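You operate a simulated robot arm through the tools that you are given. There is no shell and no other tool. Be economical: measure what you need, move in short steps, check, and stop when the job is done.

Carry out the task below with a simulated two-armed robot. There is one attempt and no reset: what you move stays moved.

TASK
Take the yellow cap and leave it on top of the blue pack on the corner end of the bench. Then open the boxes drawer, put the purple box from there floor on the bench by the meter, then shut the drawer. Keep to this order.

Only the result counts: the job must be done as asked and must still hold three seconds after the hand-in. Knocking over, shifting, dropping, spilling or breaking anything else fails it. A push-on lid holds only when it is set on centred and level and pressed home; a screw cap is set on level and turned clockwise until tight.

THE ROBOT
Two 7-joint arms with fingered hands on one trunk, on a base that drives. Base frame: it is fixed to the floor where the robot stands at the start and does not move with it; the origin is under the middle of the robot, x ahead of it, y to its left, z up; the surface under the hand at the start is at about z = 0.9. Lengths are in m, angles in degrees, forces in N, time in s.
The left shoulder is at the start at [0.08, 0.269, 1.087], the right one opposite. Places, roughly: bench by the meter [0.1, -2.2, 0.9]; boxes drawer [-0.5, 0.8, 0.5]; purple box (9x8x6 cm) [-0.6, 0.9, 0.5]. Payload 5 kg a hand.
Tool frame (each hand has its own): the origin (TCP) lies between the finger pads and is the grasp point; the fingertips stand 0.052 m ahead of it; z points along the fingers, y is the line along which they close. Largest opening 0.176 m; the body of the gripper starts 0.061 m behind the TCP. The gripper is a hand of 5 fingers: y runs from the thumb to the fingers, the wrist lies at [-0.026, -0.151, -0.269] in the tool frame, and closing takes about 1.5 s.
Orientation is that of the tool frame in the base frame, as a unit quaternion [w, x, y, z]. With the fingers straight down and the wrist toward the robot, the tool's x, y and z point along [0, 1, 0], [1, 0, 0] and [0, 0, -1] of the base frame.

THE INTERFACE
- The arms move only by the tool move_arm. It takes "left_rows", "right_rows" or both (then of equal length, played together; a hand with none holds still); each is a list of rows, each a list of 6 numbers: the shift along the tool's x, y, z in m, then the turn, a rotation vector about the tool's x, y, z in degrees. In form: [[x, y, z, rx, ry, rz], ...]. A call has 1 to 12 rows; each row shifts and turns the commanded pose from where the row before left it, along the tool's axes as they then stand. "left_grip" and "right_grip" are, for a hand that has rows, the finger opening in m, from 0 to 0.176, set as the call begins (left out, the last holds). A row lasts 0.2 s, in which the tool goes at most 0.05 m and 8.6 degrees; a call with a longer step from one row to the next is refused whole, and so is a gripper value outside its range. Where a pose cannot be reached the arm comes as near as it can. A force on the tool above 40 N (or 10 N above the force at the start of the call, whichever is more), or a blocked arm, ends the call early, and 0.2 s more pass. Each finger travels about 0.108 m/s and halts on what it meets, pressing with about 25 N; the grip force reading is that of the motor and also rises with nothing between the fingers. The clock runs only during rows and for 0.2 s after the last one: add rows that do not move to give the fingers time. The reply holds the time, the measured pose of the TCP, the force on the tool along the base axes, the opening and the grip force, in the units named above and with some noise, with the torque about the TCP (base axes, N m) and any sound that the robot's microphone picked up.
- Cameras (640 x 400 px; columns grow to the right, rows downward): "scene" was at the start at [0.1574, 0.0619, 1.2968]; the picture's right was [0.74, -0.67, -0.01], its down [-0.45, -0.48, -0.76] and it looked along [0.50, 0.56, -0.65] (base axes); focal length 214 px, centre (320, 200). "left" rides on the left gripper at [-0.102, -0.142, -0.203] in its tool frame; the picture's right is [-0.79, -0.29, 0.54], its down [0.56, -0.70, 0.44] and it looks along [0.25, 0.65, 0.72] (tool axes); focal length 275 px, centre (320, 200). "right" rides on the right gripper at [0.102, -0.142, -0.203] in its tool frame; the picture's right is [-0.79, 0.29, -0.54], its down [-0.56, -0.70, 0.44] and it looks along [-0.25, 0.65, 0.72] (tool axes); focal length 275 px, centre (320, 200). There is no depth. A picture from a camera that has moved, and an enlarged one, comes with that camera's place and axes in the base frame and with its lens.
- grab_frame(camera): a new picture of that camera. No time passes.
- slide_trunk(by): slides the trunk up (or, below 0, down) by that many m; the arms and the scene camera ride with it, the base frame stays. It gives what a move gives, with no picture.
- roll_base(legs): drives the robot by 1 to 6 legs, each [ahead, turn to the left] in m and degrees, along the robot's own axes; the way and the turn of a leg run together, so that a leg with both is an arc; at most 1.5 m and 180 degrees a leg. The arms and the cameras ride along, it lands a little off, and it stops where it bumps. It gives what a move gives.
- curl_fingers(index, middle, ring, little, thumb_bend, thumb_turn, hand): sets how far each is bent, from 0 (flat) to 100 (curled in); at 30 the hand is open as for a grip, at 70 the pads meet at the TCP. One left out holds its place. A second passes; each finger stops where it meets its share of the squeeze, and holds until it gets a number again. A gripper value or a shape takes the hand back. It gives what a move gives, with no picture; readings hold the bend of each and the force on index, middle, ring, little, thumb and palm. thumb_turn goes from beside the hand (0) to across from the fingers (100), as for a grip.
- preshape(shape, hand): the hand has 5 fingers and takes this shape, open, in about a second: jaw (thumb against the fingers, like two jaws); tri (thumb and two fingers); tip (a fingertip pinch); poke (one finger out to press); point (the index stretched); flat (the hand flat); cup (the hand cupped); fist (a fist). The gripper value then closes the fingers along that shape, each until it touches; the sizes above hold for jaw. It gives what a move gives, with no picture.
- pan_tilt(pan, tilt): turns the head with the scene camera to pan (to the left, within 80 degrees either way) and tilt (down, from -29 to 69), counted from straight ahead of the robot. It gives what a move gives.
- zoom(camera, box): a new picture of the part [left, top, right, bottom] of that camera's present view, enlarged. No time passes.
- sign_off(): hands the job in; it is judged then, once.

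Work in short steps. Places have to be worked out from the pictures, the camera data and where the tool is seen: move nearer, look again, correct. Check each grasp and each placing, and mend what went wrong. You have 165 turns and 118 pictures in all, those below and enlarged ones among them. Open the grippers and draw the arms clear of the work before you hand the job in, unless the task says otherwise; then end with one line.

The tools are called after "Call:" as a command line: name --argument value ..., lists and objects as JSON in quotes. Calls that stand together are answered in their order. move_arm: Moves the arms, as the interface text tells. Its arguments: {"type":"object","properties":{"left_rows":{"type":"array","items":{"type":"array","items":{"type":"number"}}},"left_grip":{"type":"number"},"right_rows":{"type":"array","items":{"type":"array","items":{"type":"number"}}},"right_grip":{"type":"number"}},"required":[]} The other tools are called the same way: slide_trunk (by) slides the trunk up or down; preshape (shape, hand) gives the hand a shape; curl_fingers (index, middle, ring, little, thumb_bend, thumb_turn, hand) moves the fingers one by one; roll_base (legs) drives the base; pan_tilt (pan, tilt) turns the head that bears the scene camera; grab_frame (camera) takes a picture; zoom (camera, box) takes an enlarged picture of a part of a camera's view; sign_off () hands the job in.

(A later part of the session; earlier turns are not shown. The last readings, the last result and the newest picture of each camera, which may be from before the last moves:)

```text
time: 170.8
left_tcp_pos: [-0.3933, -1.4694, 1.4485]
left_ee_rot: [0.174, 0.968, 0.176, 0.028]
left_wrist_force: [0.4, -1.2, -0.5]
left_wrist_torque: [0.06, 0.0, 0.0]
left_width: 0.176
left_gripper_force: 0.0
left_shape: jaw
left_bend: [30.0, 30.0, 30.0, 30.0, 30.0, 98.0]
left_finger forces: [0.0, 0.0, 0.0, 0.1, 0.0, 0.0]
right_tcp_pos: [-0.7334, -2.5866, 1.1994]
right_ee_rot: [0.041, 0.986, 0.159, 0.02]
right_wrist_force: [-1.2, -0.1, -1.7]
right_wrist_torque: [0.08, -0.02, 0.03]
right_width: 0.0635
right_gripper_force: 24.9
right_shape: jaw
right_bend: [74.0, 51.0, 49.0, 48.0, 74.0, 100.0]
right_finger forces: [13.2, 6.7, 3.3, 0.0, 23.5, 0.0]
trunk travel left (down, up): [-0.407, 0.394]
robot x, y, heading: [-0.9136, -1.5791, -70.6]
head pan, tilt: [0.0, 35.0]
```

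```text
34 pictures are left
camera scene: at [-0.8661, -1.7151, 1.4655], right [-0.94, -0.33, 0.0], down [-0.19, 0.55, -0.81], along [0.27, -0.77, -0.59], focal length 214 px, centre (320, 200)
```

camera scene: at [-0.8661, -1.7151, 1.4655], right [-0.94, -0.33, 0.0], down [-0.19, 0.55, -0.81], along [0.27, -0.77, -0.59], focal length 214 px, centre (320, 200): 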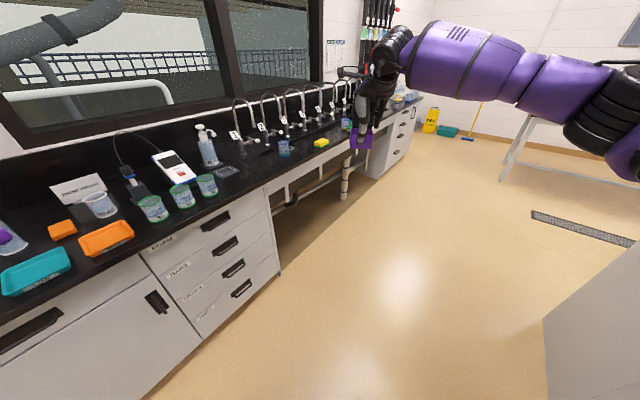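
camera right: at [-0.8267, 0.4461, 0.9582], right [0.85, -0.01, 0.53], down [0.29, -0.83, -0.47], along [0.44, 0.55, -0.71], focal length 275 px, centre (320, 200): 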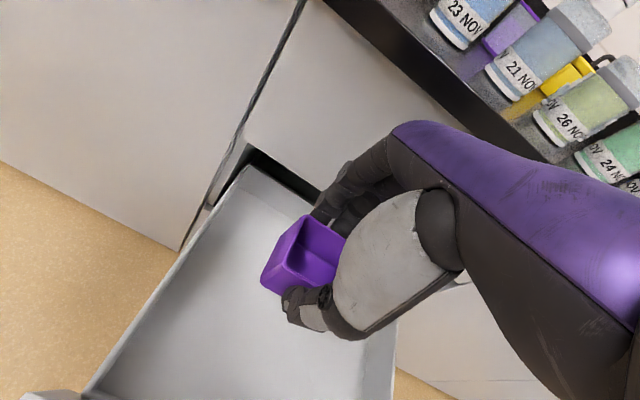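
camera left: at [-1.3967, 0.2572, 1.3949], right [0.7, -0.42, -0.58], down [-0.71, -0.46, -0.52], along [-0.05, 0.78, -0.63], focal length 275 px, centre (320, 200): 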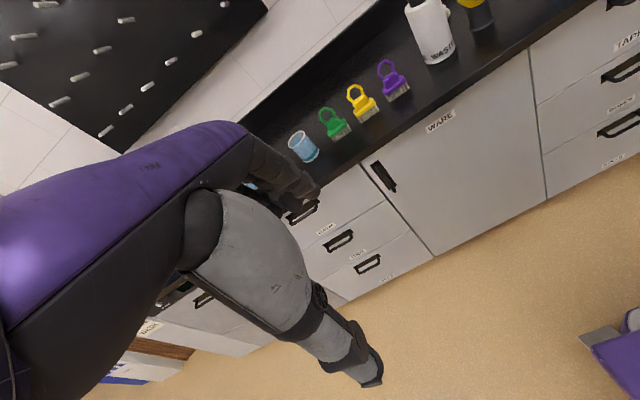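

The free patch between the beakers and the meter is near (0.06, -2.27). I'll raise the trunk a little for clearance, advance 0.15 m, turn to face the bench, and look from above.

Call:
slide_trunk --by 0.08

Call:
roll_base --legs '[[0.15, 0]]'

Call:
roll_base --legs '[[0, 52.5]]'

Call:
pan_tilt --pan -15 --tilt 35

Call:
grab_frame --camera "scene"

Call:
grab_frame --camera "right"

```text
time: 172.0
left_tcp_pos: [-0.3996, -1.4511, 1.5291]
left_ee_rot: [0.181, 0.967, 0.176, 0.031]
left_wrist_force: [-0.5, 1.6, 1.0]
left_wrist_torque: [-0.12, -0.07, 0.03]
left_width: 0.1758
left_gripper_force: 0.1
left_shape: jaw
left_bend: [30.0, 30.0, 30.0, 30.0, 30.0, 98.0]
left_finger forces: [0.0, 0.0, 0.0, 0.0, 0.0, 0.1]
right_tcp_pos: [-0.7397, -2.5701, 1.2909]
right_ee_rot: [0.047, 0.986, 0.16, 0.021]
right_wrist_force: [-0.2, 0.0, -1.3]
right_wrist_torque: [-0.02, -0.08, -0.02]
right_width: 0.0633
right_gripper_force: 24.8
right_shape: jaw
right_bend: [74.0, 51.0, 49.0, 48.0, 74.0, 100.0]
right_finger forces: [13.2, 6.8, 3.3, 0.1, 23.3, 0.0]
trunk travel left (down, up): [-0.487, 0.314]
robot x, y, heading: [-0.9154, -1.5802, -70.7]
head pan, tilt: [0.0, 35.0]
```

```text
time: 173.6
left_tcp_pos: [-0.3511, -1.59, 1.529]
left_ee_rot: [0.181, 0.967, 0.176, 0.029]
left_wrist_force: [0.4, -0.5, 0.2]
left_wrist_torque: [0.15, 0.08, -0.01]
left_width: 0.1759
left_gripper_force: 0.0
left_shape: jaw
left_bend: [30.0, 30.0, 30.0, 30.0, 30.0, 98.0]
left_finger forces: [0.0, 0.0, 0.0, 0.1, 0.0, 0.0]
right_tcp_pos: [-0.6903, -2.7111, 1.2899]
right_ee_rot: [0.047, 0.986, 0.161, 0.021]
right_wrist_force: [0.2, -0.9, -3.0]
right_wrist_torque: [0.08, 0.0, 0.02]
right_width: 0.0632
right_gripper_force: 25.3
right_shape: jaw
right_bend: [74.0, 51.0, 49.0, 48.0, 74.0, 100.0]
right_finger forces: [13.2, 6.8, 3.3, 0.0, 23.3, 0.0]
trunk travel left (down, up): [-0.487, 0.314]
robot x, y, heading: [-0.8677, -1.7145, -70.5]
head pan, tilt: [0.0, 35.0]
```

```text
time: 177.6
left_tcp_pos: [-0.673, -1.2234, 1.5299]
left_ee_rot: [0.153, 0.787, 0.588, 0.111]
left_wrist_force: [0.5, -0.9, 0.4]
left_wrist_torque: [0.01, 0.01, -0.02]
left_width: 0.1758
left_gripper_force: 0.0
left_shape: jaw
left_bend: [30.0, 30.0, 30.0, 30.0, 30.0, 98.0]
left_finger forces: [0.0, 0.0, 0.0, 0.0, 0.0, 0.0]
right_tcp_pos: [0.0172, -2.169, 1.3047]
right_ee_rot: [0.038, 0.811, 0.582, 0.045]
right_wrist_force: [-0.7, -0.4, -0.4]
right_wrist_torque: [0.1, -0.05, 0.0]
right_width: 0.0634
right_gripper_force: 25.0
right_shape: jaw
right_bend: [74.0, 51.0, 49.0, 48.0, 74.0, 100.0]
right_finger forces: [12.7, 6.3, 3.1, 0.1, 22.1, 0.0]
trunk travel left (down, up): [-0.487, 0.314]
robot x, y, heading: [-0.8681, -1.7232, -17.8]
head pan, tilt: [0.0, 35.0]
```

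```text
time: 178.4
left_tcp_pos: [-0.6983, -1.2144, 1.5288]
left_ee_rot: [0.161, 0.786, 0.586, 0.115]
left_wrist_force: [-3.8, 0.1, 0.3]
left_wrist_torque: [-0.11, -0.35, 0.07]
left_width: 0.1761
left_gripper_force: 0.0
left_shape: jaw
left_bend: [30.0, 30.0, 30.0, 30.0, 30.0, 98.0]
left_finger forces: [0.1, 0.0, 0.0, 0.0, 0.1, 0.0]
right_tcp_pos: [-0.0013, -2.1616, 1.3219]
right_ee_rot: [0.045, 0.81, 0.583, 0.049]
right_wrist_force: [-2.3, 1.6, 1.6]
right_wrist_torque: [-0.19, -0.25, -0.05]
right_width: 0.0633
right_gripper_force: 24.3
right_shape: jaw
right_bend: [74.0, 51.0, 49.0, 48.0, 74.0, 100.0]
right_finger forces: [13.1, 6.5, 3.3, 0.1, 23.1, 0.0]
trunk travel left (down, up): [-0.487, 0.314]
robot x, y, heading: [-0.87, -1.7228, -17.7]
head pan, tilt: [-15.0, 35.0]
```

```text
33 pictures are left
camera scene: at [-0.7543, -1.7803, 1.547], right [-0.54, -0.84, 0.0], down [-0.49, 0.31, -0.81], along [0.68, -0.44, -0.58], focal length 214 px, centre (320, 200)
```

scene: 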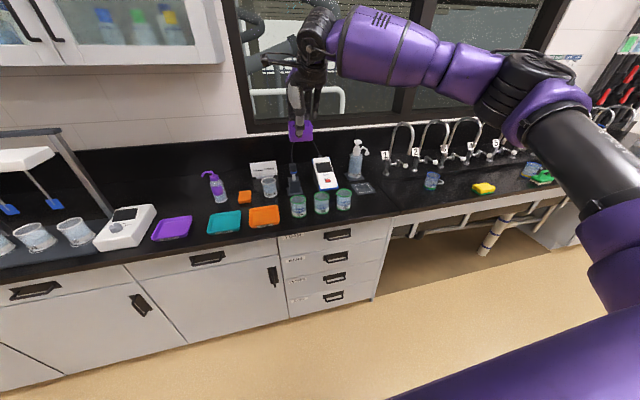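

```text
32 pictures are left
camera right: at [-0.1286, -2.017, 1.5061], right [-0.05, -0.83, 0.55], down [-0.78, -0.31, -0.55], along [0.63, -0.46, -0.63], focal length 275 px, centre (320, 200)
```

right: 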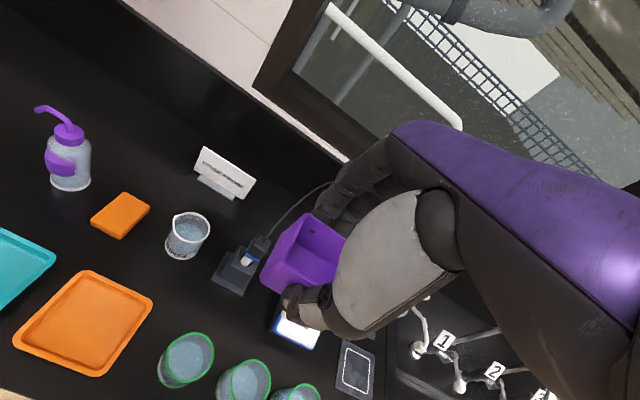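

I can see the pocket between the beakers, the probe holder and the meter. I'll zoom to measure its real size before choosing the spot.

Call:
zoom --camera "scene" --box '[240, 145, 400, 245]'

```text
4.00 times, centred on (320, 195) of scene
camera zoom: at [-0.7543, -1.7803, 1.547], right [-0.54, -0.84, 0.0], down [-0.49, 0.31, -0.81], along [0.68, -0.44, -0.58], focal length 858 px, centre (320, 220)
```

zoom: 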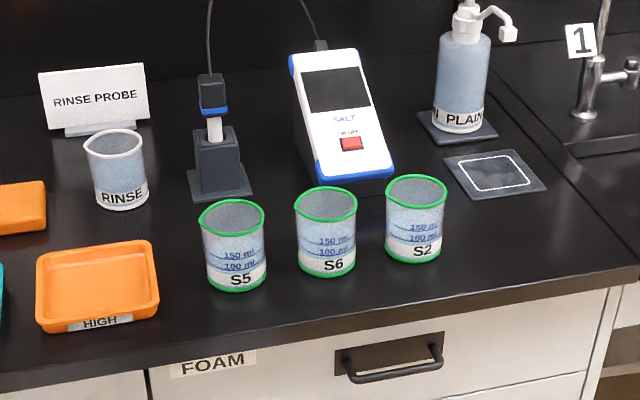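

The only clear patch large enough is right-front of the meter, beside beaker S2: about (-0.127, -2.445), between S2, the front edge and the small black pad. I'll turn the base 15° right, then level and square the hand.

Call:
roll_base --legs '[[0, -15]]'

Call:
move_arm --right_rows '[[0, 0, 0, 7.6, 0, 0], [0, 0, 0, 0, 0, -7.5], [0, 0, 0, 0, 0, -7.5], [0, 0, 0, 0, 0, 0]]'

```text
time: 180.0
left_tcp_pos: [-0.5664, -1.2827, 1.5295]
left_ee_rot: [0.172, 0.857, 0.477, 0.092]
left_wrist_force: [-0.3, -1.4, -0.4]
left_wrist_torque: [0.12, -0.03, 0.02]
left_width: 0.1761
left_gripper_force: 0.1
left_shape: jaw
left_bend: [30.0, 30.0, 30.0, 30.0, 30.0, 98.0]
left_finger forces: [0.0, 0.0, 0.0, 0.0, 0.1, 0.1]
right_tcp_pos: [-0.1442, -2.3793, 1.3148]
right_ee_rot: [0.047, 0.881, 0.469, 0.042]
right_wrist_force: [0.1, -1.1, -1.9]
right_wrist_torque: [0.15, 0.02, 0.07]
right_width: 0.0633
right_gripper_force: 25.4
right_shape: jaw
right_bend: [74.0, 51.0, 49.0, 48.0, 74.0, 100.0]
right_finger forces: [13.0, 6.4, 3.3, 0.0, 23.0, 0.0]
trunk travel left (down, up): [-0.487, 0.314]
robot x, y, heading: [-0.8689, -1.7195, -33.3]
head pan, tilt: [-15.0, 35.0]
```

```text
time: 181.0
left_tcp_pos: [-0.58, -1.2726, 1.529]
left_ee_rot: [0.177, 0.856, 0.477, 0.095]
left_wrist_force: [2.3, -1.1, -0.6]
left_wrist_torque: [0.1, 0.25, -0.07]
left_width: 0.176
left_gripper_force: 0.1
left_shape: jaw
left_bend: [30.0, 30.0, 30.0, 30.0, 30.0, 98.0]
left_finger forces: [0.1, 0.1, 0.0, 0.0, 0.1, 0.0]
right_tcp_pos: [-0.157, -2.3705, 1.3241]
right_ee_rot: [-0.003, 0.813, 0.583, 0.012]
right_wrist_force: [2.1, -0.4, -3.5]
right_wrist_torque: [0.19, 0.19, 0.08]
right_width: 0.0634
right_gripper_force: 24.4
right_shape: jaw
right_bend: [74.0, 51.0, 49.0, 48.0, 74.0, 100.0]
right_finger forces: [13.1, 6.5, 3.4, 0.0, 23.0, 0.0]
trunk travel left (down, up): [-0.487, 0.314]
robot x, y, heading: [-0.8717, -1.7205, -32.9]
head pan, tilt: [-15.0, 35.0]
```

The hand is level and squared. I'll shift it over the spot and look down through the wrist camera.

Call:
move_arm --right_rows '[[-0.031, 0.026, 0, 0, 0, 0], [-0.031, 0.026, 0, 0, 0, 0], [0, 0, 0.04, 0, 0, 0], [0, 0, 0.04, 0, 0, 0], [0, 0, 0, 0, 0, 0]]'

Call:
grab_frame --camera "right"

Call:
grab_frame --camera "scene"

```text
time: 182.2
left_tcp_pos: [-0.5839, -1.268, 1.5298]
left_ee_rot: [0.179, 0.856, 0.475, 0.096]
left_wrist_force: [-1.7, 1.5, -0.3]
left_wrist_torque: [-0.16, -0.16, 0.0]
left_width: 0.1759
left_gripper_force: 0.0
left_shape: jaw
left_bend: [30.0, 30.0, 30.0, 30.0, 30.0, 98.0]
left_finger forces: [0.1, 0.0, 0.1, 0.1, 0.1, 0.1]
right_tcp_pos: [-0.1295, -2.443, 1.2476]
right_ee_rot: [0.0, 0.812, 0.583, 0.013]
right_wrist_force: [-1.2, 0.5, 0.2]
right_wrist_torque: [-0.15, -0.15, -0.05]
right_width: 0.0633
right_gripper_force: 25.3
right_shape: jaw
right_bend: [74.0, 51.0, 49.0, 48.0, 74.0, 100.0]
right_finger forces: [13.1, 6.4, 3.2, 0.0, 22.8, 0.0]
trunk travel left (down, up): [-0.487, 0.314]
robot x, y, heading: [-0.8674, -1.7207, -32.9]
head pan, tilt: [-15.0, 35.0]
```

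```text
30 pictures are left
camera right: at [-0.2346, -2.3041, 1.4502], right [0.01, -0.85, 0.53], down [-0.83, -0.29, -0.47], along [0.55, -0.44, -0.71], focal length 275 px, centre (320, 200)
```

right: 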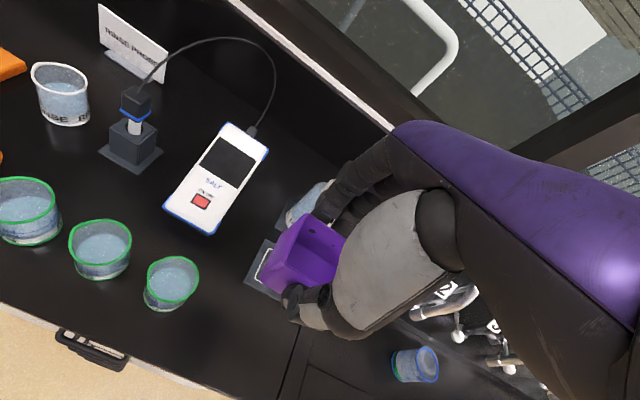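

```text
29 pictures are left
camera scene: at [-0.7716, -1.8085, 1.5467], right [-0.74, -0.67, 0.0], down [-0.39, 0.43, -0.81], along [0.54, -0.6, -0.58], focal length 214 px, centre (320, 200)
```

scene: 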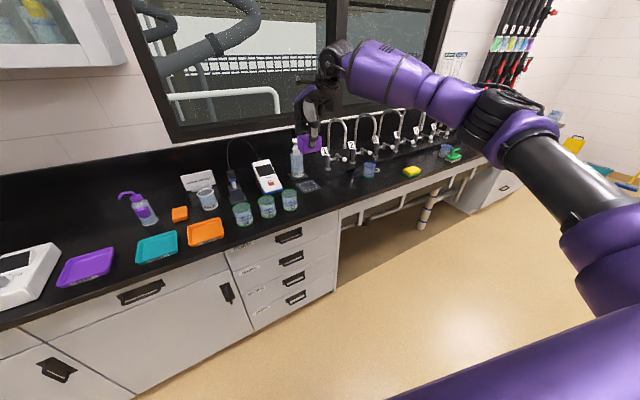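

Straight below is a patch just right of S2 and clear of the pad. I'll shift 12 mm more away from S2 and lower with the trunk.

Call:
move_arm --right_rows '[[-0.012, -0.003, 0, 0, 0, 0], [0, 0, 0, 0, 0, 0]]'

Call:
slide_trunk --by -0.19

Call:
grab_frame --camera "right"

```text
time: 182.8
left_tcp_pos: [-0.5826, -1.2692, 1.5281]
left_ee_rot: [0.178, 0.855, 0.478, 0.096]
left_wrist_force: [1.1, 0.9, -1.2]
left_wrist_torque: [-0.13, 0.06, -0.06]
left_width: 0.1762
left_gripper_force: 0.0
left_shape: jaw
left_bend: [30.0, 30.0, 30.0, 30.0, 30.0, 98.0]
left_finger forces: [0.0, 0.0, 0.0, 0.0, 0.0, 0.1]
right_tcp_pos: [-0.1342, -2.4532, 1.2487]
right_ee_rot: [-0.001, 0.813, 0.583, 0.012]
right_wrist_force: [1.1, 2.1, -1.3]
right_wrist_torque: [-0.21, 0.07, -0.03]
right_width: 0.063
right_gripper_force: 25.3
right_shape: jaw
right_bend: [74.0, 51.0, 49.0, 48.0, 74.0, 100.0]
right_finger forces: [13.1, 6.4, 3.2, 0.0, 22.7, 0.0]
trunk travel left (down, up): [-0.487, 0.314]
robot x, y, heading: [-0.8702, -1.72, -33.3]
head pan, tilt: [-15.0, 35.0]
```

```text
time: 184.9
left_tcp_pos: [-0.5837, -1.2708, 1.3399]
left_ee_rot: [0.178, 0.856, 0.477, 0.095]
left_wrist_force: [1.0, -0.5, 0.4]
left_wrist_torque: [-0.01, 0.02, 0.01]
left_width: 0.176
left_gripper_force: 0.0
left_shape: jaw
left_bend: [30.0, 30.0, 30.0, 30.0, 30.0, 98.0]
left_finger forces: [0.0, 0.0, 0.1, 0.1, 0.0, 0.1]
right_tcp_pos: [-0.1367, -2.4531, 1.0598]
right_ee_rot: [-0.001, 0.813, 0.582, 0.014]
right_wrist_force: [-0.2, -0.2, 0.1]
right_wrist_torque: [-0.02, -0.01, -0.01]
right_width: 0.0632
right_gripper_force: 24.9
right_shape: jaw
right_bend: [74.0, 51.0, 49.0, 48.0, 74.0, 100.0]
right_finger forces: [13.1, 6.4, 3.2, 0.1, 22.7, 0.0]
trunk travel left (down, up): [-0.297, 0.504]
robot x, y, heading: [-0.8671, -1.722, -33.2]
head pan, tilt: [-15.0, 35.0]
```

```text
28 pictures are left
camera right: at [-0.2404, -2.3149, 1.2611], right [0.01, -0.85, 0.52], down [-0.83, -0.29, -0.47], along [0.55, -0.43, -0.71], focal length 275 px, centre (320, 200)
```

right: 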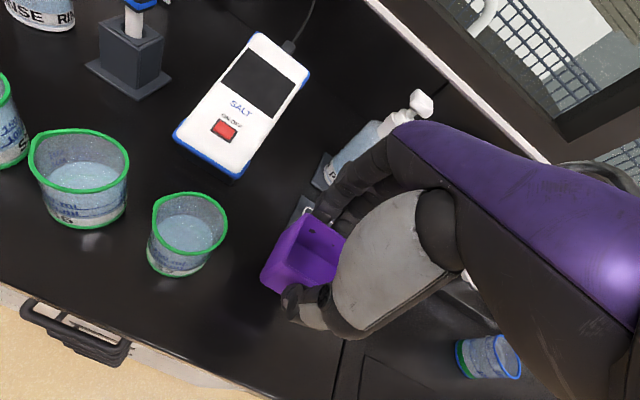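

There's good clearance from S2 and the pad. I'll lower 7 cm, then feel for contact.

Call:
move_arm --right_rows '[[0, 0, 0.03, 0, 0, 0], [0, 0, 0.025, 0, 0, 0], [0, 0, 0.015, 0, 0, 0], [0, 0, 0, 0, 0, 0]]'

Call:
grab_frame --camera "right"

```text
time: 185.9
left_tcp_pos: [-0.5844, -1.2697, 1.3398]
left_ee_rot: [0.179, 0.856, 0.476, 0.096]
left_wrist_force: [-1.1, 0.1, -0.4]
left_wrist_torque: [-0.06, -0.06, -0.01]
left_width: 0.1757
left_gripper_force: 0.1
left_shape: jaw
left_bend: [30.0, 30.0, 30.0, 30.0, 30.0, 98.0]
left_finger forces: [0.0, 0.0, 0.0, 0.1, 0.0, 0.1]
right_tcp_pos: [-0.137, -2.4517, 0.9879]
right_ee_rot: [-0.002, 0.812, 0.583, 0.014]
right_wrist_force: [-0.6, 0.3, -0.3]
right_wrist_torque: [-0.05, -0.01, -0.04]
right_width: 0.0631
right_gripper_force: 24.6
right_shape: jaw
right_bend: [74.0, 51.0, 49.0, 48.0, 74.0, 100.0]
right_finger forces: [13.1, 6.4, 3.2, 0.0, 22.6, 0.1]
trunk travel left (down, up): [-0.297, 0.504]
robot x, y, heading: [-0.8698, -1.7189, -32.9]
head pan, tilt: [-15.0, 35.0]
```

```text
27 pictures are left
camera right: at [-0.2402, -2.3127, 1.1899], right [0.01, -0.85, 0.53], down [-0.84, -0.29, -0.47], along [0.55, -0.44, -0.71], focal length 275 px, centre (320, 200)
```

right: 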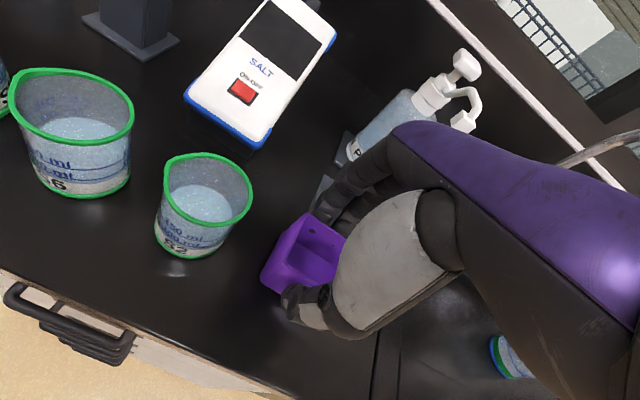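

Clear on all sides. I'll take small steps down to contact.

Call:
move_arm --right_rows '[[0, 0, 0.005, 0, 0, 0], [0, 0, 0.004, 0, 0, 0], [0, 0, 0, 0, 0, 0]]'

Call:
move_arm --right_rows '[[0, 0, 0.002, 0, 0, 0], [0, 0, 0.002, 0, 0, 0], [0, 0, 0, 0, 0, 0]]'

```text
time: 186.7
left_tcp_pos: [-0.5835, -1.2702, 1.34]
left_ee_rot: [0.178, 0.856, 0.475, 0.095]
left_wrist_force: [-0.7, 0.8, -0.6]
left_wrist_torque: [-0.03, 0.0, 0.01]
left_width: 0.1759
left_gripper_force: 0.1
left_shape: jaw
left_bend: [30.0, 30.0, 30.0, 30.0, 30.0, 98.0]
left_finger forces: [0.0, 0.0, 0.1, 0.0, 0.0, 0.0]
right_tcp_pos: [-0.1351, -2.4509, 0.9801]
right_ee_rot: [-0.001, 0.813, 0.582, 0.013]
right_wrist_force: [-1.3, -0.4, 4.6]
right_wrist_torque: [-0.11, -0.11, -0.07]
right_width: 0.0633
right_gripper_force: 24.6
right_shape: jaw
right_bend: [74.0, 51.0, 49.0, 48.0, 74.0, 100.0]
right_finger forces: [13.0, 6.7, 3.1, 0.0, 23.6, 0.0]
trunk travel left (down, up): [-0.297, 0.504]
robot x, y, heading: [-0.8694, -1.7189, -33.1]
head pan, tilt: [-15.0, 35.0]
```

```text
time: 187.5
left_tcp_pos: [-0.5851, -1.2689, 1.34]
left_ee_rot: [0.178, 0.856, 0.477, 0.096]
left_wrist_force: [-0.4, 0.0, -0.1]
left_wrist_torque: [-0.02, 0.01, 0.0]
left_width: 0.1758
left_gripper_force: 0.1
left_shape: jaw
left_bend: [30.0, 30.0, 30.0, 30.0, 30.0, 98.0]
left_finger forces: [0.0, 0.0, 0.1, 0.1, 0.1, 0.0]
right_tcp_pos: [-0.1354, -2.4517, 0.9782]
right_ee_rot: [0.0, 0.813, 0.582, 0.014]
right_wrist_force: [-1.3, -1.3, 20.2]
right_wrist_torque: [-0.25, -0.31, -0.02]
right_width: 0.0641
right_gripper_force: 25.1
right_shape: jaw
right_bend: [74.0, 51.0, 50.0, 48.0, 74.0, 100.0]
right_finger forces: [14.6, 7.3, 3.2, 0.0, 25.7, 0.0]
trunk travel left (down, up): [-0.297, 0.504]
robot x, y, heading: [-0.8667, -1.7177, -32.9]
head pan, tilt: [-15.0, 35.0]
```

Contact shows at 20 N. I'll ease up 1 mm and open the fingers modestly.

Call:
move_arm --right_rows '[[0, 0, -0.0015, 0, 0, 0], [0, 0, 0, 0, 0, 0]]'

Call:
move_arm --right_rows '[[0, 0, 0, 0, 0, 0], [0, 0, 0, 0, 0, 0], [0, 0, 0, 0, 0, 0], [0, 0, 0, 0, 0, 0]]' --right_grip 0.11

Call:
grab_frame --camera "right"

```text
time: 188.1
left_tcp_pos: [-0.5848, -1.2714, 1.3386]
left_ee_rot: [0.178, 0.856, 0.476, 0.095]
left_wrist_force: [0.3, 0.7, 0.1]
left_wrist_torque: [0.01, -0.02, 0.01]
left_width: 0.1759
left_gripper_force: 0.0
left_shape: jaw
left_bend: [30.0, 30.0, 30.0, 30.0, 30.0, 98.0]
left_finger forces: [0.1, 0.0, 0.0, 0.1, 0.1, 0.0]
right_tcp_pos: [-0.134, -2.4505, 0.978]
right_ee_rot: [-0.002, 0.813, 0.582, 0.014]
right_wrist_force: [0.3, -3.0, 19.8]
right_wrist_torque: [-0.36, -0.48, -0.04]
right_width: 0.064
right_gripper_force: 25.0
right_shape: jaw
right_bend: [74.0, 51.0, 49.0, 48.0, 74.0, 100.0]
right_finger forces: [15.2, 7.8, 3.7, 0.0, 24.4, 0.0]
trunk travel left (down, up): [-0.297, 0.504]
robot x, y, heading: [-0.8701, -1.7196, -33.3]
head pan, tilt: [-15.0, 35.0]
```

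```text
time: 189.1
left_tcp_pos: [-0.5828, -1.2697, 1.339]
left_ee_rot: [0.178, 0.856, 0.476, 0.095]
left_wrist_force: [-0.3, 0.9, 0.6]
left_wrist_torque: [-0.04, -0.04, 0.0]
left_width: 0.1756
left_gripper_force: 0.1
left_shape: jaw
left_bend: [30.0, 30.0, 30.0, 30.0, 30.0, 98.0]
left_finger forces: [0.1, 0.0, 0.0, 0.0, 0.0, 0.0]
right_tcp_pos: [-0.1349, -2.4503, 0.9759]
right_ee_rot: [-0.002, 0.813, 0.582, 0.013]
right_wrist_force: [0.0, 0.3, 0.4]
right_wrist_torque: [-0.07, -0.01, -0.01]
right_width: 0.1095
right_gripper_force: 0.0
right_shape: jaw
right_bend: [28.0, 40.0, 37.0, 43.0, 65.0, 100.0]
right_finger forces: [0.0, 0.1, 0.0, 0.0, 0.0, 0.0]
trunk travel left (down, up): [-0.297, 0.504]
robot x, y, heading: [-0.8668, -1.7196, -33.1]
head pan, tilt: [-15.0, 35.0]
```

```text
26 pictures are left
camera right: at [-0.2387, -2.3122, 1.1787], right [0.01, -0.85, 0.52], down [-0.84, -0.29, -0.46], along [0.55, -0.43, -0.71], focal length 275 px, centre (320, 200)
```

right: 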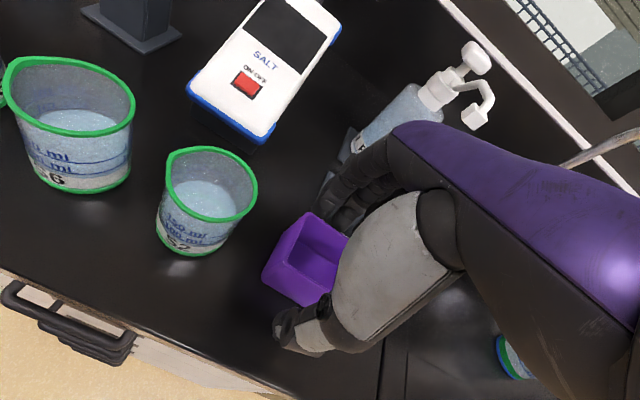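

Released, and the box stands flat. I'll lift the hand straight up and check.

Call:
move_arm --right_rows '[[0, 0, -0.02, 0, 0, 0], [0, 0, -0.03, 0, 0, 0], [0, 0, -0.04, 0, 0, 0], [0, 0, -0.045, 0, 0, 0], [0, 0, -0.045, 0, 0, 0], [0, 0, -0.045, 0, 0, 0], [0, 0, 0, 0, 0, 0]]'

Call:
zoom --camera "scene" --box '[180, 120, 420, 270]'

```text
time: 190.7
left_tcp_pos: [-0.5823, -1.2715, 1.3394]
left_ee_rot: [0.176, 0.856, 0.477, 0.095]
left_wrist_force: [0.9, -1.1, 0.1]
left_wrist_torque: [0.15, 0.13, -0.02]
left_width: 0.1757
left_gripper_force: 0.1
left_shape: jaw
left_bend: [30.0, 30.0, 30.0, 30.0, 30.0, 98.0]
left_finger forces: [0.0, 0.0, 0.1, 0.0, 0.1, 0.1]
right_tcp_pos: [-0.1385, -2.4605, 1.1949]
right_ee_rot: [-0.003, 0.813, 0.582, 0.012]
right_wrist_force: [0.2, -1.9, -2.1]
right_wrist_torque: [0.29, 0.07, 0.08]
right_width: 0.1095
right_gripper_force: 0.0
right_shape: jaw
right_bend: [28.0, 40.0, 37.0, 43.0, 65.0, 100.0]
right_finger forces: [0.0, 0.0, 0.0, 0.1, 0.1, 0.1]
trunk travel left (down, up): [-0.297, 0.504]
robot x, y, heading: [-0.8704, -1.7167, -32.7]
head pan, tilt: [-15.0, 35.0]
```

```text
2.67 times, centred on (300, 195) of scene
camera zoom: at [-0.7363, -1.8328, 1.3529], right [-0.74, -0.67, 0.0], down [-0.39, 0.43, -0.81], along [0.54, -0.6, -0.59], focal length 572 px, centre (373, 213)
```

zoom: 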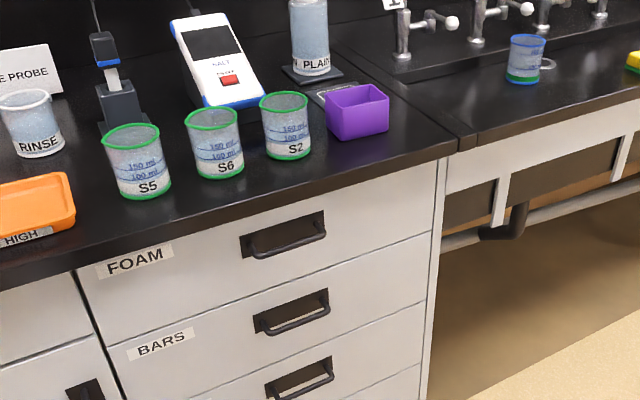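

The box stands by the meter with nothing disturbed. Now I'll retract the arm, turn, and drive back to shut the drawer.

Call:
move_arm --right_rows '[[0.01, -0.045, -0.01, 0, 0, 0], [0.01, -0.045, -0.01, 0, 0, 0], [0.01, -0.045, -0.01, 0, 0, 0], [0.01, -0.045, -0.01, 0, 0, 0], [0.01, -0.045, -0.01, 0, 0, 0], [0, -0.03, 0, 0, 0, 0], [0, 0, 0, 0, 0, 0]]' --right_grip 0.05

Call:
roll_base --legs '[[0, 136.5]]'

Call:
roll_base --legs '[[0.9, 0]]'

Call:
grab_frame --camera "scene"

```text
time: 192.3
left_tcp_pos: [-0.583, -1.2688, 1.3383]
left_ee_rot: [0.178, 0.855, 0.477, 0.096]
left_wrist_force: [0.4, 0.7, 0.3]
left_wrist_torque: [-0.05, 0.0, -0.01]
left_width: 0.1759
left_gripper_force: 0.0
left_shape: jaw
left_bend: [30.0, 30.0, 30.0, 30.0, 30.0, 98.0]
left_finger forces: [0.1, 0.0, 0.0, 0.1, 0.0, 0.1]
right_tcp_pos: [-0.368, -2.328, 1.2482]
right_ee_rot: [-0.001, 0.813, 0.582, 0.013]
right_wrist_force: [-0.8, -0.2, -0.2]
right_wrist_torque: [-0.05, 0.01, -0.03]
right_width: 0.0503
right_gripper_force: 0.1
right_shape: jaw
right_bend: [74.0, 55.0, 53.0, 49.0, 74.0, 100.0]
right_finger forces: [0.0, 0.1, 0.1, 0.0, 0.1, 0.1]
trunk travel left (down, up): [-0.297, 0.504]
robot x, y, heading: [-0.8703, -1.7234, -32.7]
head pan, tilt: [-15.0, 35.0]
```

```text
time: 201.4
left_tcp_pos: [-1.3833, -1.8447, 1.3394]
left_ee_rot: [-0.022, -0.12, 0.972, 0.2]
left_wrist_force: [0.5, 0.3, 0.5]
left_wrist_torque: [-0.01, 0.03, 0.0]
left_width: 0.1759
left_gripper_force: 0.1
left_shape: jaw
left_bend: [30.0, 30.0, 30.0, 30.0, 30.0, 98.0]
left_finger forces: [0.0, 0.1, 0.0, 0.0, 0.0, 0.0]
right_tcp_pos: [-0.8018, -0.934, 1.2477]
right_ee_rot: [-0.014, -0.234, 0.972, 0.003]
right_wrist_force: [-0.3, 0.2, -0.6]
right_wrist_torque: [0.01, 0.04, 0.0]
right_width: 0.05
right_gripper_force: 0.1
right_shape: jaw
right_bend: [74.0, 55.0, 53.0, 49.0, 74.0, 100.0]
right_finger forces: [0.0, 0.0, 0.1, 0.1, 0.1, 0.1]
trunk travel left (down, up): [-0.297, 0.504]
robot x, y, heading: [-0.8596, -1.7188, 102.8]
head pan, tilt: [-15.0, 35.0]
```

```text
time: 207.8
left_tcp_pos: [-1.5782, -0.9792, 1.3398]
left_ee_rot: [-0.022, -0.115, 0.972, 0.206]
left_wrist_force: [1.0, 0.0, -0.8]
left_wrist_torque: [-0.03, -0.04, 0.0]
left_width: 0.1761
left_gripper_force: 0.1
left_shape: jaw
left_bend: [30.0, 30.0, 30.0, 30.0, 30.0, 98.0]
left_finger forces: [0.0, 0.1, 0.0, 0.0, 0.0, 0.1]
right_tcp_pos: [-0.9839, -0.0748, 1.2571]
right_ee_rot: [-0.013, -0.228, 0.974, 0.009]
right_wrist_force: [-0.7, 0.1, 0.0]
right_wrist_torque: [-0.03, 0.01, -0.01]
right_width: 0.05
right_gripper_force: 0.1
right_shape: jaw
right_bend: [74.0, 55.0, 53.0, 49.0, 74.0, 100.0]
right_finger forces: [0.0, 0.0, 0.1, 0.0, 0.2, 0.0]
trunk travel left (down, up): [-0.297, 0.504]
robot x, y, heading: [-1.0551, -0.8426, 102.4]
head pan, tilt: [-15.0, 35.0]
```

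```text
24 pictures are left
camera scene: at [-1.0668, -0.6739, 1.3534], right [1.0, -0.05, 0.0], down [-0.03, -0.58, -0.81], along [0.04, 0.81, -0.58], focal length 214 px, centre (320, 200)
```

scene: 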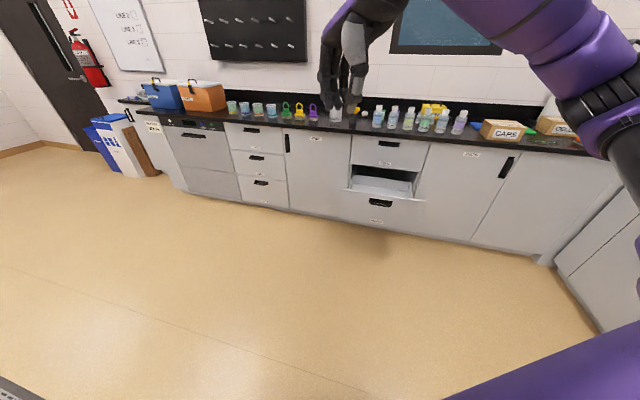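

The drawer is still open ahead. I'll turn square to it, untwist the hand, and stretch it forward before lowering.

Call:
roll_base --legs '[[0, -30.4]]'

Call:
move_arm --right_rows '[[0, 0, 0, 0, 0, 7], [0, 0, 0, 0, 0, 7], [0.015, 0.045, 0, 0, 0, 0], [0.015, 0.045, 0, 0, 0, 0], [0.015, 0.045, 0, 0, 0, 0], [0.015, 0.045, 0, 0, 0, 0], [0.01, 0.045, 0, 0, 0, 0], [0, 0.045, 0, 0, 0, 0], [0, 0, 0, 0, 0, 0]]'

Call:
slide_trunk --by -0.27

```text
time: 210.3
left_tcp_pos: [-1.5795, -0.7195, 1.339]
left_ee_rot: [0.033, 0.138, 0.967, 0.213]
left_wrist_force: [0.6, -0.7, 1.2]
left_wrist_torque: [0.04, 0.14, 0.08]
left_width: 0.176
left_gripper_force: 0.0
left_shape: jaw
left_bend: [30.0, 30.0, 30.0, 30.0, 30.0, 98.0]
left_finger forces: [0.0, 0.0, 0.0, 0.0, 0.0, 0.0]
right_tcp_pos: [-0.6171, -0.2266, 1.2674]
right_ee_rot: [-0.008, 0.029, 0.999, 0.019]
right_wrist_force: [0.9, 0.1, 0.6]
right_wrist_torque: [0.1, 0.14, 0.0]
right_width: 0.0503
right_gripper_force: 0.2
right_shape: jaw
right_bend: [74.0, 55.0, 53.0, 49.0, 74.0, 100.0]
right_finger forces: [0.0, 0.0, 0.1, 0.1, 0.1, 0.1]
trunk travel left (down, up): [-0.297, 0.504]
robot x, y, heading: [-1.0582, -0.8432, 72.4]
head pan, tilt: [-15.0, 35.0]
```

```text
time: 212.3
left_tcp_pos: [-1.5867, -0.7353, 1.3375]
left_ee_rot: [0.036, 0.138, 0.965, 0.22]
left_wrist_force: [-1.6, 0.4, 0.5]
left_wrist_torque: [0.01, -0.15, -0.06]
left_width: 0.1759
left_gripper_force: 0.0
left_shape: jaw
left_bend: [30.0, 30.0, 30.0, 30.0, 30.0, 98.0]
left_finger forces: [0.0, 0.1, 0.0, 0.1, 0.0, 0.0]
right_tcp_pos: [-0.6141, 0.0402, 1.2914]
right_ee_rot: [-0.009, 0.149, 0.988, 0.027]
right_wrist_force: [-1.6, 1.0, 2.1]
right_wrist_torque: [-0.02, -0.28, -0.06]
right_width: 0.0498
right_gripper_force: 0.1
right_shape: jaw
right_bend: [74.0, 55.0, 52.0, 49.0, 74.0, 100.0]
right_finger forces: [0.0, 0.0, 0.1, 0.1, 0.0, 0.0]
trunk travel left (down, up): [-0.297, 0.504]
robot x, y, heading: [-1.0519, -0.8426, 72.4]
head pan, tilt: [-15.0, 35.0]
```

```text
time: 215.1
left_tcp_pos: [-1.5786, -0.7108, 1.0774]
left_ee_rot: [0.03, 0.139, 0.971, 0.19]
left_wrist_force: [-0.7, 0.0, -0.7]
left_wrist_torque: [0.08, -0.02, 0.03]
left_width: 0.1762
left_gripper_force: 0.0
left_shape: jaw
left_bend: [30.0, 30.0, 30.0, 30.0, 30.0, 98.0]
left_finger forces: [0.0, 0.1, 0.0, 0.1, 0.0, 0.0]
right_tcp_pos: [-0.6085, 0.0359, 1.023]
right_ee_rot: [-0.009, 0.151, 0.988, 0.026]
right_wrist_force: [0.1, 0.1, -0.4]
right_wrist_torque: [0.04, -0.06, -0.04]
right_width: 0.0501
right_gripper_force: 0.1
right_shape: jaw
right_bend: [74.0, 55.0, 52.0, 49.0, 74.0, 100.0]
right_finger forces: [0.0, 0.0, 0.1, 0.1, 0.1, 0.1]
trunk travel left (down, up): [-0.027, 0.774]
robot x, y, heading: [-1.0533, -0.843, 72.2]
head pan, tilt: [-15.0, 35.0]
```

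Good: the hand is at s≈-0.59, right of the handle and 25 cm short of the panel. I'll lower it and pitch it forward.

Call:
move_arm --right_rows '[[0, 0.01, 0.045, 0, 0, 0], [0, 0.01, 0.045, 0, 0, 0], [0, 0.01, 0.045, 0, 0, 0], [0, 0.01, 0.045, 0, 0, 0], [0, 0.01, 0.045, 0, 0, 0], [0, 0.01, 0.045, 0, 0, 0], [0, 0, 0.04, 0, 0, 0], [0, 0, 0, -8.5, 0, 0], [0, 0, 0, -8.5, 0, 0], [0, 0, 0, -7, 0, 0], [0, 0, 0, 0, 0, 0]]' --right_grip 0.0

Call:
grab_frame --camera "scene"

```text
time: 217.5
left_tcp_pos: [-1.5772, -0.7104, 1.0767]
left_ee_rot: [0.03, 0.14, 0.971, 0.19]
left_wrist_force: [0.0, 0.4, -0.1]
left_wrist_torque: [0.04, 0.04, 0.04]
left_width: 0.1759
left_gripper_force: 0.1
left_shape: jaw
left_bend: [30.0, 30.0, 30.0, 30.0, 30.0, 98.0]
left_finger forces: [0.1, 0.0, 0.0, 0.0, 0.0, 0.1]
right_tcp_pos: [-0.5942, 0.1113, 0.7138]
right_ee_rot: [0.023, 0.15, 0.961, 0.23]
right_wrist_force: [-0.1, 0.2, 0.7]
right_wrist_torque: [-0.01, 0.01, 0.0]
right_width: 0.0
right_gripper_force: 25.4
right_shape: jaw
right_bend: [70.0, 70.0, 70.0, 70.0, 62.0, 100.0]
right_finger forces: [0.1, 0.1, 0.0, 0.1, 0.0, 0.1]
trunk travel left (down, up): [-0.027, 0.774]
robot x, y, heading: [-1.0571, -0.841, 72.5]
head pan, tilt: [-15.0, 35.0]
```

```text
23 pictures are left
camera scene: at [-0.9473, -0.5793, 1.0655], right [0.84, -0.54, 0.0], down [-0.31, -0.49, -0.81], along [0.44, 0.68, -0.58], focal length 214 px, centre (320, 200)
```

scene: 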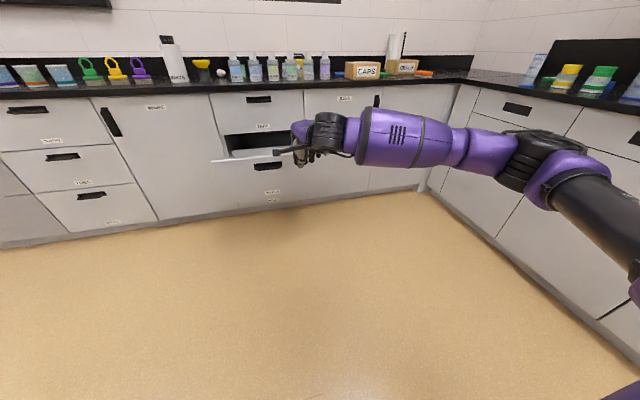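

Now I'll lower to z≈0.58 so the knuckles face the panel, still short of it.

Call:
move_arm --right_rows '[[0, -0.0148, 0.0289, 0, 0, 0], [0, -0.0148, 0.0289, 0, 0, 0], [0, -0.0148, 0.0289, 0, 0, 0], [0, -0.0148, 0.0289, 0, 0, 0], [0, 0, 0, 0, 0, 0]]'

Call:
grab_frame --camera "right"

```text
time: 218.7
left_tcp_pos: [-1.579, -0.7114, 1.0762]
left_ee_rot: [0.03, 0.139, 0.971, 0.191]
left_wrist_force: [0.2, -0.6, 0.3]
left_wrist_torque: [0.0, -0.01, -0.03]
left_width: 0.1758
left_gripper_force: 0.0
left_shape: jaw
left_bend: [30.0, 30.0, 30.0, 30.0, 30.0, 98.0]
left_finger forces: [0.0, 0.0, 0.0, 0.0, 0.1, 0.1]
right_tcp_pos: [-0.5974, 0.1089, 0.5835]
right_ee_rot: [0.023, 0.15, 0.961, 0.23]
right_wrist_force: [-0.3, -0.1, 1.2]
right_wrist_torque: [-0.04, -0.04, -0.02]
right_width: 0.0001
right_gripper_force: 24.7
right_shape: jaw
right_bend: [70.0, 70.0, 70.0, 70.0, 62.0, 100.0]
right_finger forces: [0.0, 0.0, 0.0, 0.0, 0.0, 0.0]
trunk travel left (down, up): [-0.027, 0.774]
robot x, y, heading: [-1.0526, -0.8415, 72.5]
head pan, tilt: [-15.0, 35.0]
```

```text
22 pictures are left
camera right: at [-0.7561, -0.0693, 0.7026], right [0.77, -0.23, 0.59], down [0.39, -0.57, -0.73], along [0.5, 0.79, -0.35], focal length 275 px, centre (320, 200)
```

right: 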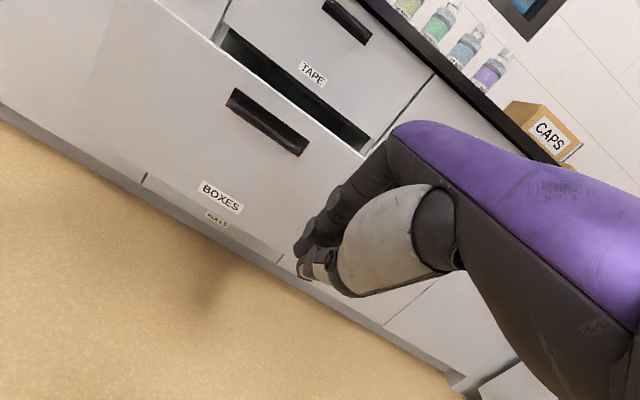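

The hand is squarely in front of the panel, right of the handle. I'll drive forward to push the drawer most of the way in.

Call:
roll_base --legs '[[0.38, 0]]'

Call:
grab_frame --camera "right"

Call:
grab_frame --camera "scene"

```text
time: 221.8
left_tcp_pos: [-1.4646, -0.3483, 1.0764]
left_ee_rot: [0.029, 0.138, 0.972, 0.19]
left_wrist_force: [0.1, 1.1, 0.6]
left_wrist_torque: [-0.02, 0.01, 0.01]
left_width: 0.176
left_gripper_force: 0.0
left_shape: jaw
left_bend: [30.0, 30.0, 30.0, 30.0, 30.0, 98.0]
left_finger forces: [0.0, 0.0, 0.0, 0.0, 0.0, 0.0]
right_tcp_pos: [-0.4861, 0.4726, 0.5828]
right_ee_rot: [0.022, 0.147, 0.962, 0.23]
right_wrist_force: [0.7, 0.5, -0.3]
right_wrist_torque: [0.02, -0.01, 0.03]
right_width: 0.0
right_gripper_force: 25.2
right_shape: jaw
right_bend: [70.0, 70.0, 70.0, 70.0, 62.0, 100.0]
right_finger forces: [0.1, 0.1, 0.0, 0.0, 0.0, 0.0]
trunk travel left (down, up): [-0.027, 0.774]
robot x, y, heading: [-0.9421, -0.4783, 72.4]
head pan, tilt: [-15.0, 35.0]
```

```text
21 pictures are left
camera right: at [-0.6439, 0.2948, 0.7012], right [0.78, -0.22, 0.59], down [0.39, -0.57, -0.72], along [0.5, 0.79, -0.35], focal length 275 px, centre (320, 200)
```

right: 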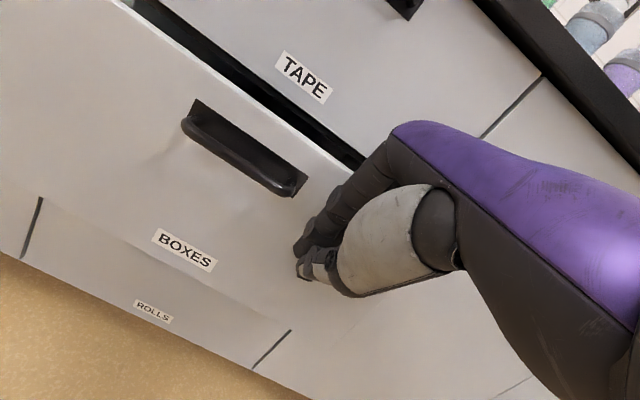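

```text
20 pictures are left
camera scene: at [-0.8337, -0.2155, 1.0653], right [0.85, -0.53, 0.0], down [-0.31, -0.5, -0.81], along [0.44, 0.68, -0.58], focal length 214 px, centre (320, 200)
```

scene: 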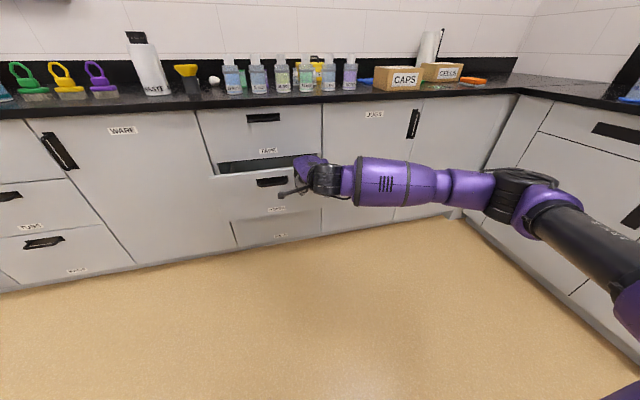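

The drawer is sliding in, with about 8–10 cm left. I'll push further by 9 cm.

Call:
roll_base --legs '[[0.09, 0]]'

Call:
grab_frame --camera "right"

```text
time: 223.0
left_tcp_pos: [-1.4416, -0.276, 1.075]
left_ee_rot: [0.03, 0.138, 0.97, 0.196]
left_wrist_force: [0.7, 0.0, 0.8]
left_wrist_torque: [-0.01, 0.06, 0.06]
left_width: 0.176
left_gripper_force: 0.2
left_shape: jaw
left_bend: [30.0, 30.0, 30.0, 30.0, 30.0, 98.0]
left_finger forces: [0.1, 0.1, 0.1, 0.0, 0.0, 0.1]
right_tcp_pos: [-0.4616, 0.5543, 0.5936]
right_ee_rot: [0.023, 0.147, 0.96, 0.236]
right_wrist_force: [1.2, -0.2, -0.8]
right_wrist_torque: [0.1, 0.04, -0.05]
right_width: 0.0
right_gripper_force: 25.1
right_shape: jaw
right_bend: [70.0, 70.0, 70.0, 70.0, 62.0, 100.0]
right_finger forces: [0.0, 0.1, 0.0, 0.0, 0.0, 0.1]
trunk travel left (down, up): [-0.027, 0.774]
robot x, y, heading: [-0.9149, -0.3909, 72.7]
head pan, tilt: [-15.0, 35.0]
```

```text
19 pictures are left
camera right: at [-0.6196, 0.3734, 0.7107], right [0.77, -0.23, 0.59], down [0.39, -0.56, -0.73], along [0.5, 0.8, -0.34], focal length 275 px, centre (320, 200)
```

right: 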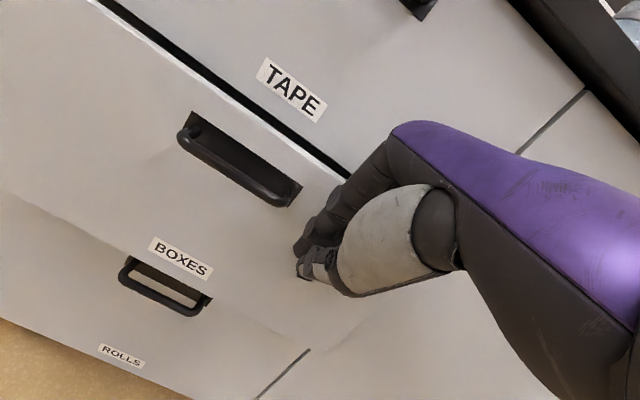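

About 2–3 cm remains. I'll lower the hand 4 cm so the knuckles stay clear of the TAPE drawer, then push the rest.

Call:
move_arm --right_rows '[[0, -0.012, -0.006, 0, 0, 0], [0, -0.0091, 0.0178, 0, 0, 0], [0, -0.0091, 0.0178, 0, 0, 0], [0, 0, 0, 0, 0, 0]]'

Call:
move_arm --right_rows '[[0, 0.013, 0.007, 0, 0, 0], [0, 0.013, 0.007, 0, 0, 0], [0, 0.009, 0.005, 0, 0, 0], [0, 0.009, 0.005, 0, 0, 0], [0, 0, 0, 0, 0, 0]]'

Call:
grab_frame --camera "right"

```text
time: 224.0
left_tcp_pos: [-1.4443, -0.2861, 1.0781]
left_ee_rot: [0.032, 0.138, 0.968, 0.209]
left_wrist_force: [0.1, -0.9, 0.1]
left_wrist_torque: [0.04, -0.05, 0.01]
left_width: 0.1759
left_gripper_force: 0.0
left_shape: jaw
left_bend: [30.0, 30.0, 30.0, 30.0, 30.0, 98.0]
left_finger forces: [0.0, 0.0, 0.0, 0.0, 0.1, 0.1]
right_tcp_pos: [-0.4706, 0.535, 0.5685]
right_ee_rot: [0.024, 0.146, 0.959, 0.242]
right_wrist_force: [-0.7, 0.9, -0.2]
right_wrist_torque: [-0.07, -0.02, -0.06]
right_width: 0.0
right_gripper_force: 25.6
right_shape: jaw
right_bend: [70.0, 70.0, 70.0, 70.0, 62.0, 100.0]
right_finger forces: [0.1, 0.0, 0.0, 0.0, 0.0, 0.0]
trunk travel left (down, up): [-0.027, 0.774]
robot x, y, heading: [-0.9166, -0.3935, 72.7]
head pan, tilt: [-15.0, 35.0]
```

```text
time: 225.2
left_tcp_pos: [-1.4451, -0.2878, 1.0778]
left_ee_rot: [0.034, 0.139, 0.967, 0.209]
left_wrist_force: [0.2, -0.7, -0.5]
left_wrist_torque: [0.02, -0.04, -0.03]
left_width: 0.1757
left_gripper_force: 0.0
left_shape: jaw
left_bend: [30.0, 30.0, 30.0, 30.0, 30.0, 98.0]
left_finger forces: [0.0, 0.0, 0.1, 0.0, 0.1, 0.0]
right_tcp_pos: [-0.4565, 0.5806, 0.5675]
right_ee_rot: [0.024, 0.147, 0.959, 0.241]
right_wrist_force: [0.4, -1.1, 0.1]
right_wrist_torque: [0.0, 0.0, -0.01]
right_width: 0.0
right_gripper_force: 24.7
right_shape: jaw
right_bend: [70.0, 70.0, 70.0, 70.0, 62.0, 100.0]
right_finger forces: [0.0, 0.0, 0.0, 0.0, 0.0, 0.0]
trunk travel left (down, up): [-0.027, 0.774]
robot x, y, heading: [-0.9151, -0.3935, 73.0]
head pan, tilt: [-15.0, 35.0]
```

```text
18 pictures are left
camera right: at [-0.6131, 0.4003, 0.6807], right [0.77, -0.24, 0.59], down [0.39, -0.55, -0.73], along [0.5, 0.8, -0.33], focal length 275 px, centre (320, 200)
```

right: 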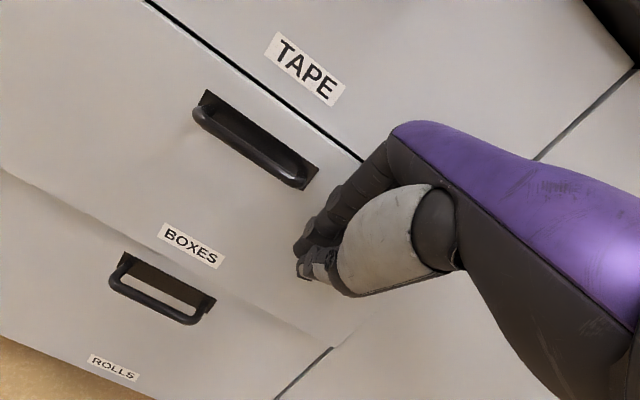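

It's nearly flush. I'll push on in small steps until I feel it stop.

Call:
move_arm --right_rows '[[0, 0.007, 0.0037, 0, 0, 0], [0, 0.007, 0.0037, 0, 0, 0], [0, 0.005, 0.003, 0, 0, 0], [0, 0, 0, 0, 0, 0]]'

Call:
zoom --camera "right" --box '[120, 0, 440, 200]'

```text
time: 226.1
left_tcp_pos: [-1.4477, -0.3017, 1.0819]
left_ee_rot: [0.036, 0.138, 0.964, 0.226]
left_wrist_force: [-0.6, -5.1, 0.2]
left_wrist_torque: [0.46, -0.12, 0.11]
left_width: 0.1759
left_gripper_force: 0.0
left_shape: jaw
left_bend: [30.0, 30.0, 30.0, 30.0, 30.0, 98.0]
left_finger forces: [0.1, 0.0, 0.0, 0.1, 0.1, 0.1]
right_tcp_pos: [-0.4514, 0.592, 0.5873]
right_ee_rot: [0.025, 0.146, 0.957, 0.25]
right_wrist_force: [1.4, -1.5, 5.6]
right_wrist_torque: [-0.3, 0.03, 0.04]
right_width: 0.0
right_gripper_force: 25.1
right_shape: jaw
right_bend: [70.0, 70.0, 70.0, 70.0, 62.0, 100.0]
right_finger forces: [0.1, 0.0, 0.0, 0.0, 0.0, 0.1]
trunk travel left (down, up): [-0.027, 0.774]
robot x, y, heading: [-0.9133, -0.3923, 72.6]
head pan, tilt: [-15.0, 35.0]
stopped in row 4 (right hand): the force on the tool passed its limit at 45 N (the readings are from after the stop); the commanded pose is now the measured one
```

```text
2.00 times, centred on (280, 100) of right
camera zoom: at [-0.6109, 0.408, 0.6972], right [0.77, -0.25, 0.59], down [0.4, -0.54, -0.74], along [0.5, 0.81, -0.32], focal length 551 px, centre (400, 400)
```

zoom: 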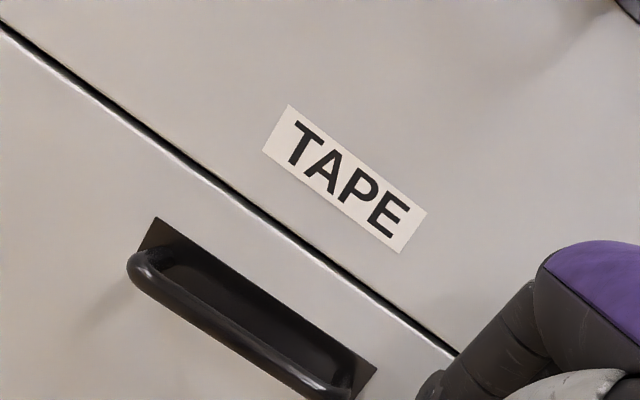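

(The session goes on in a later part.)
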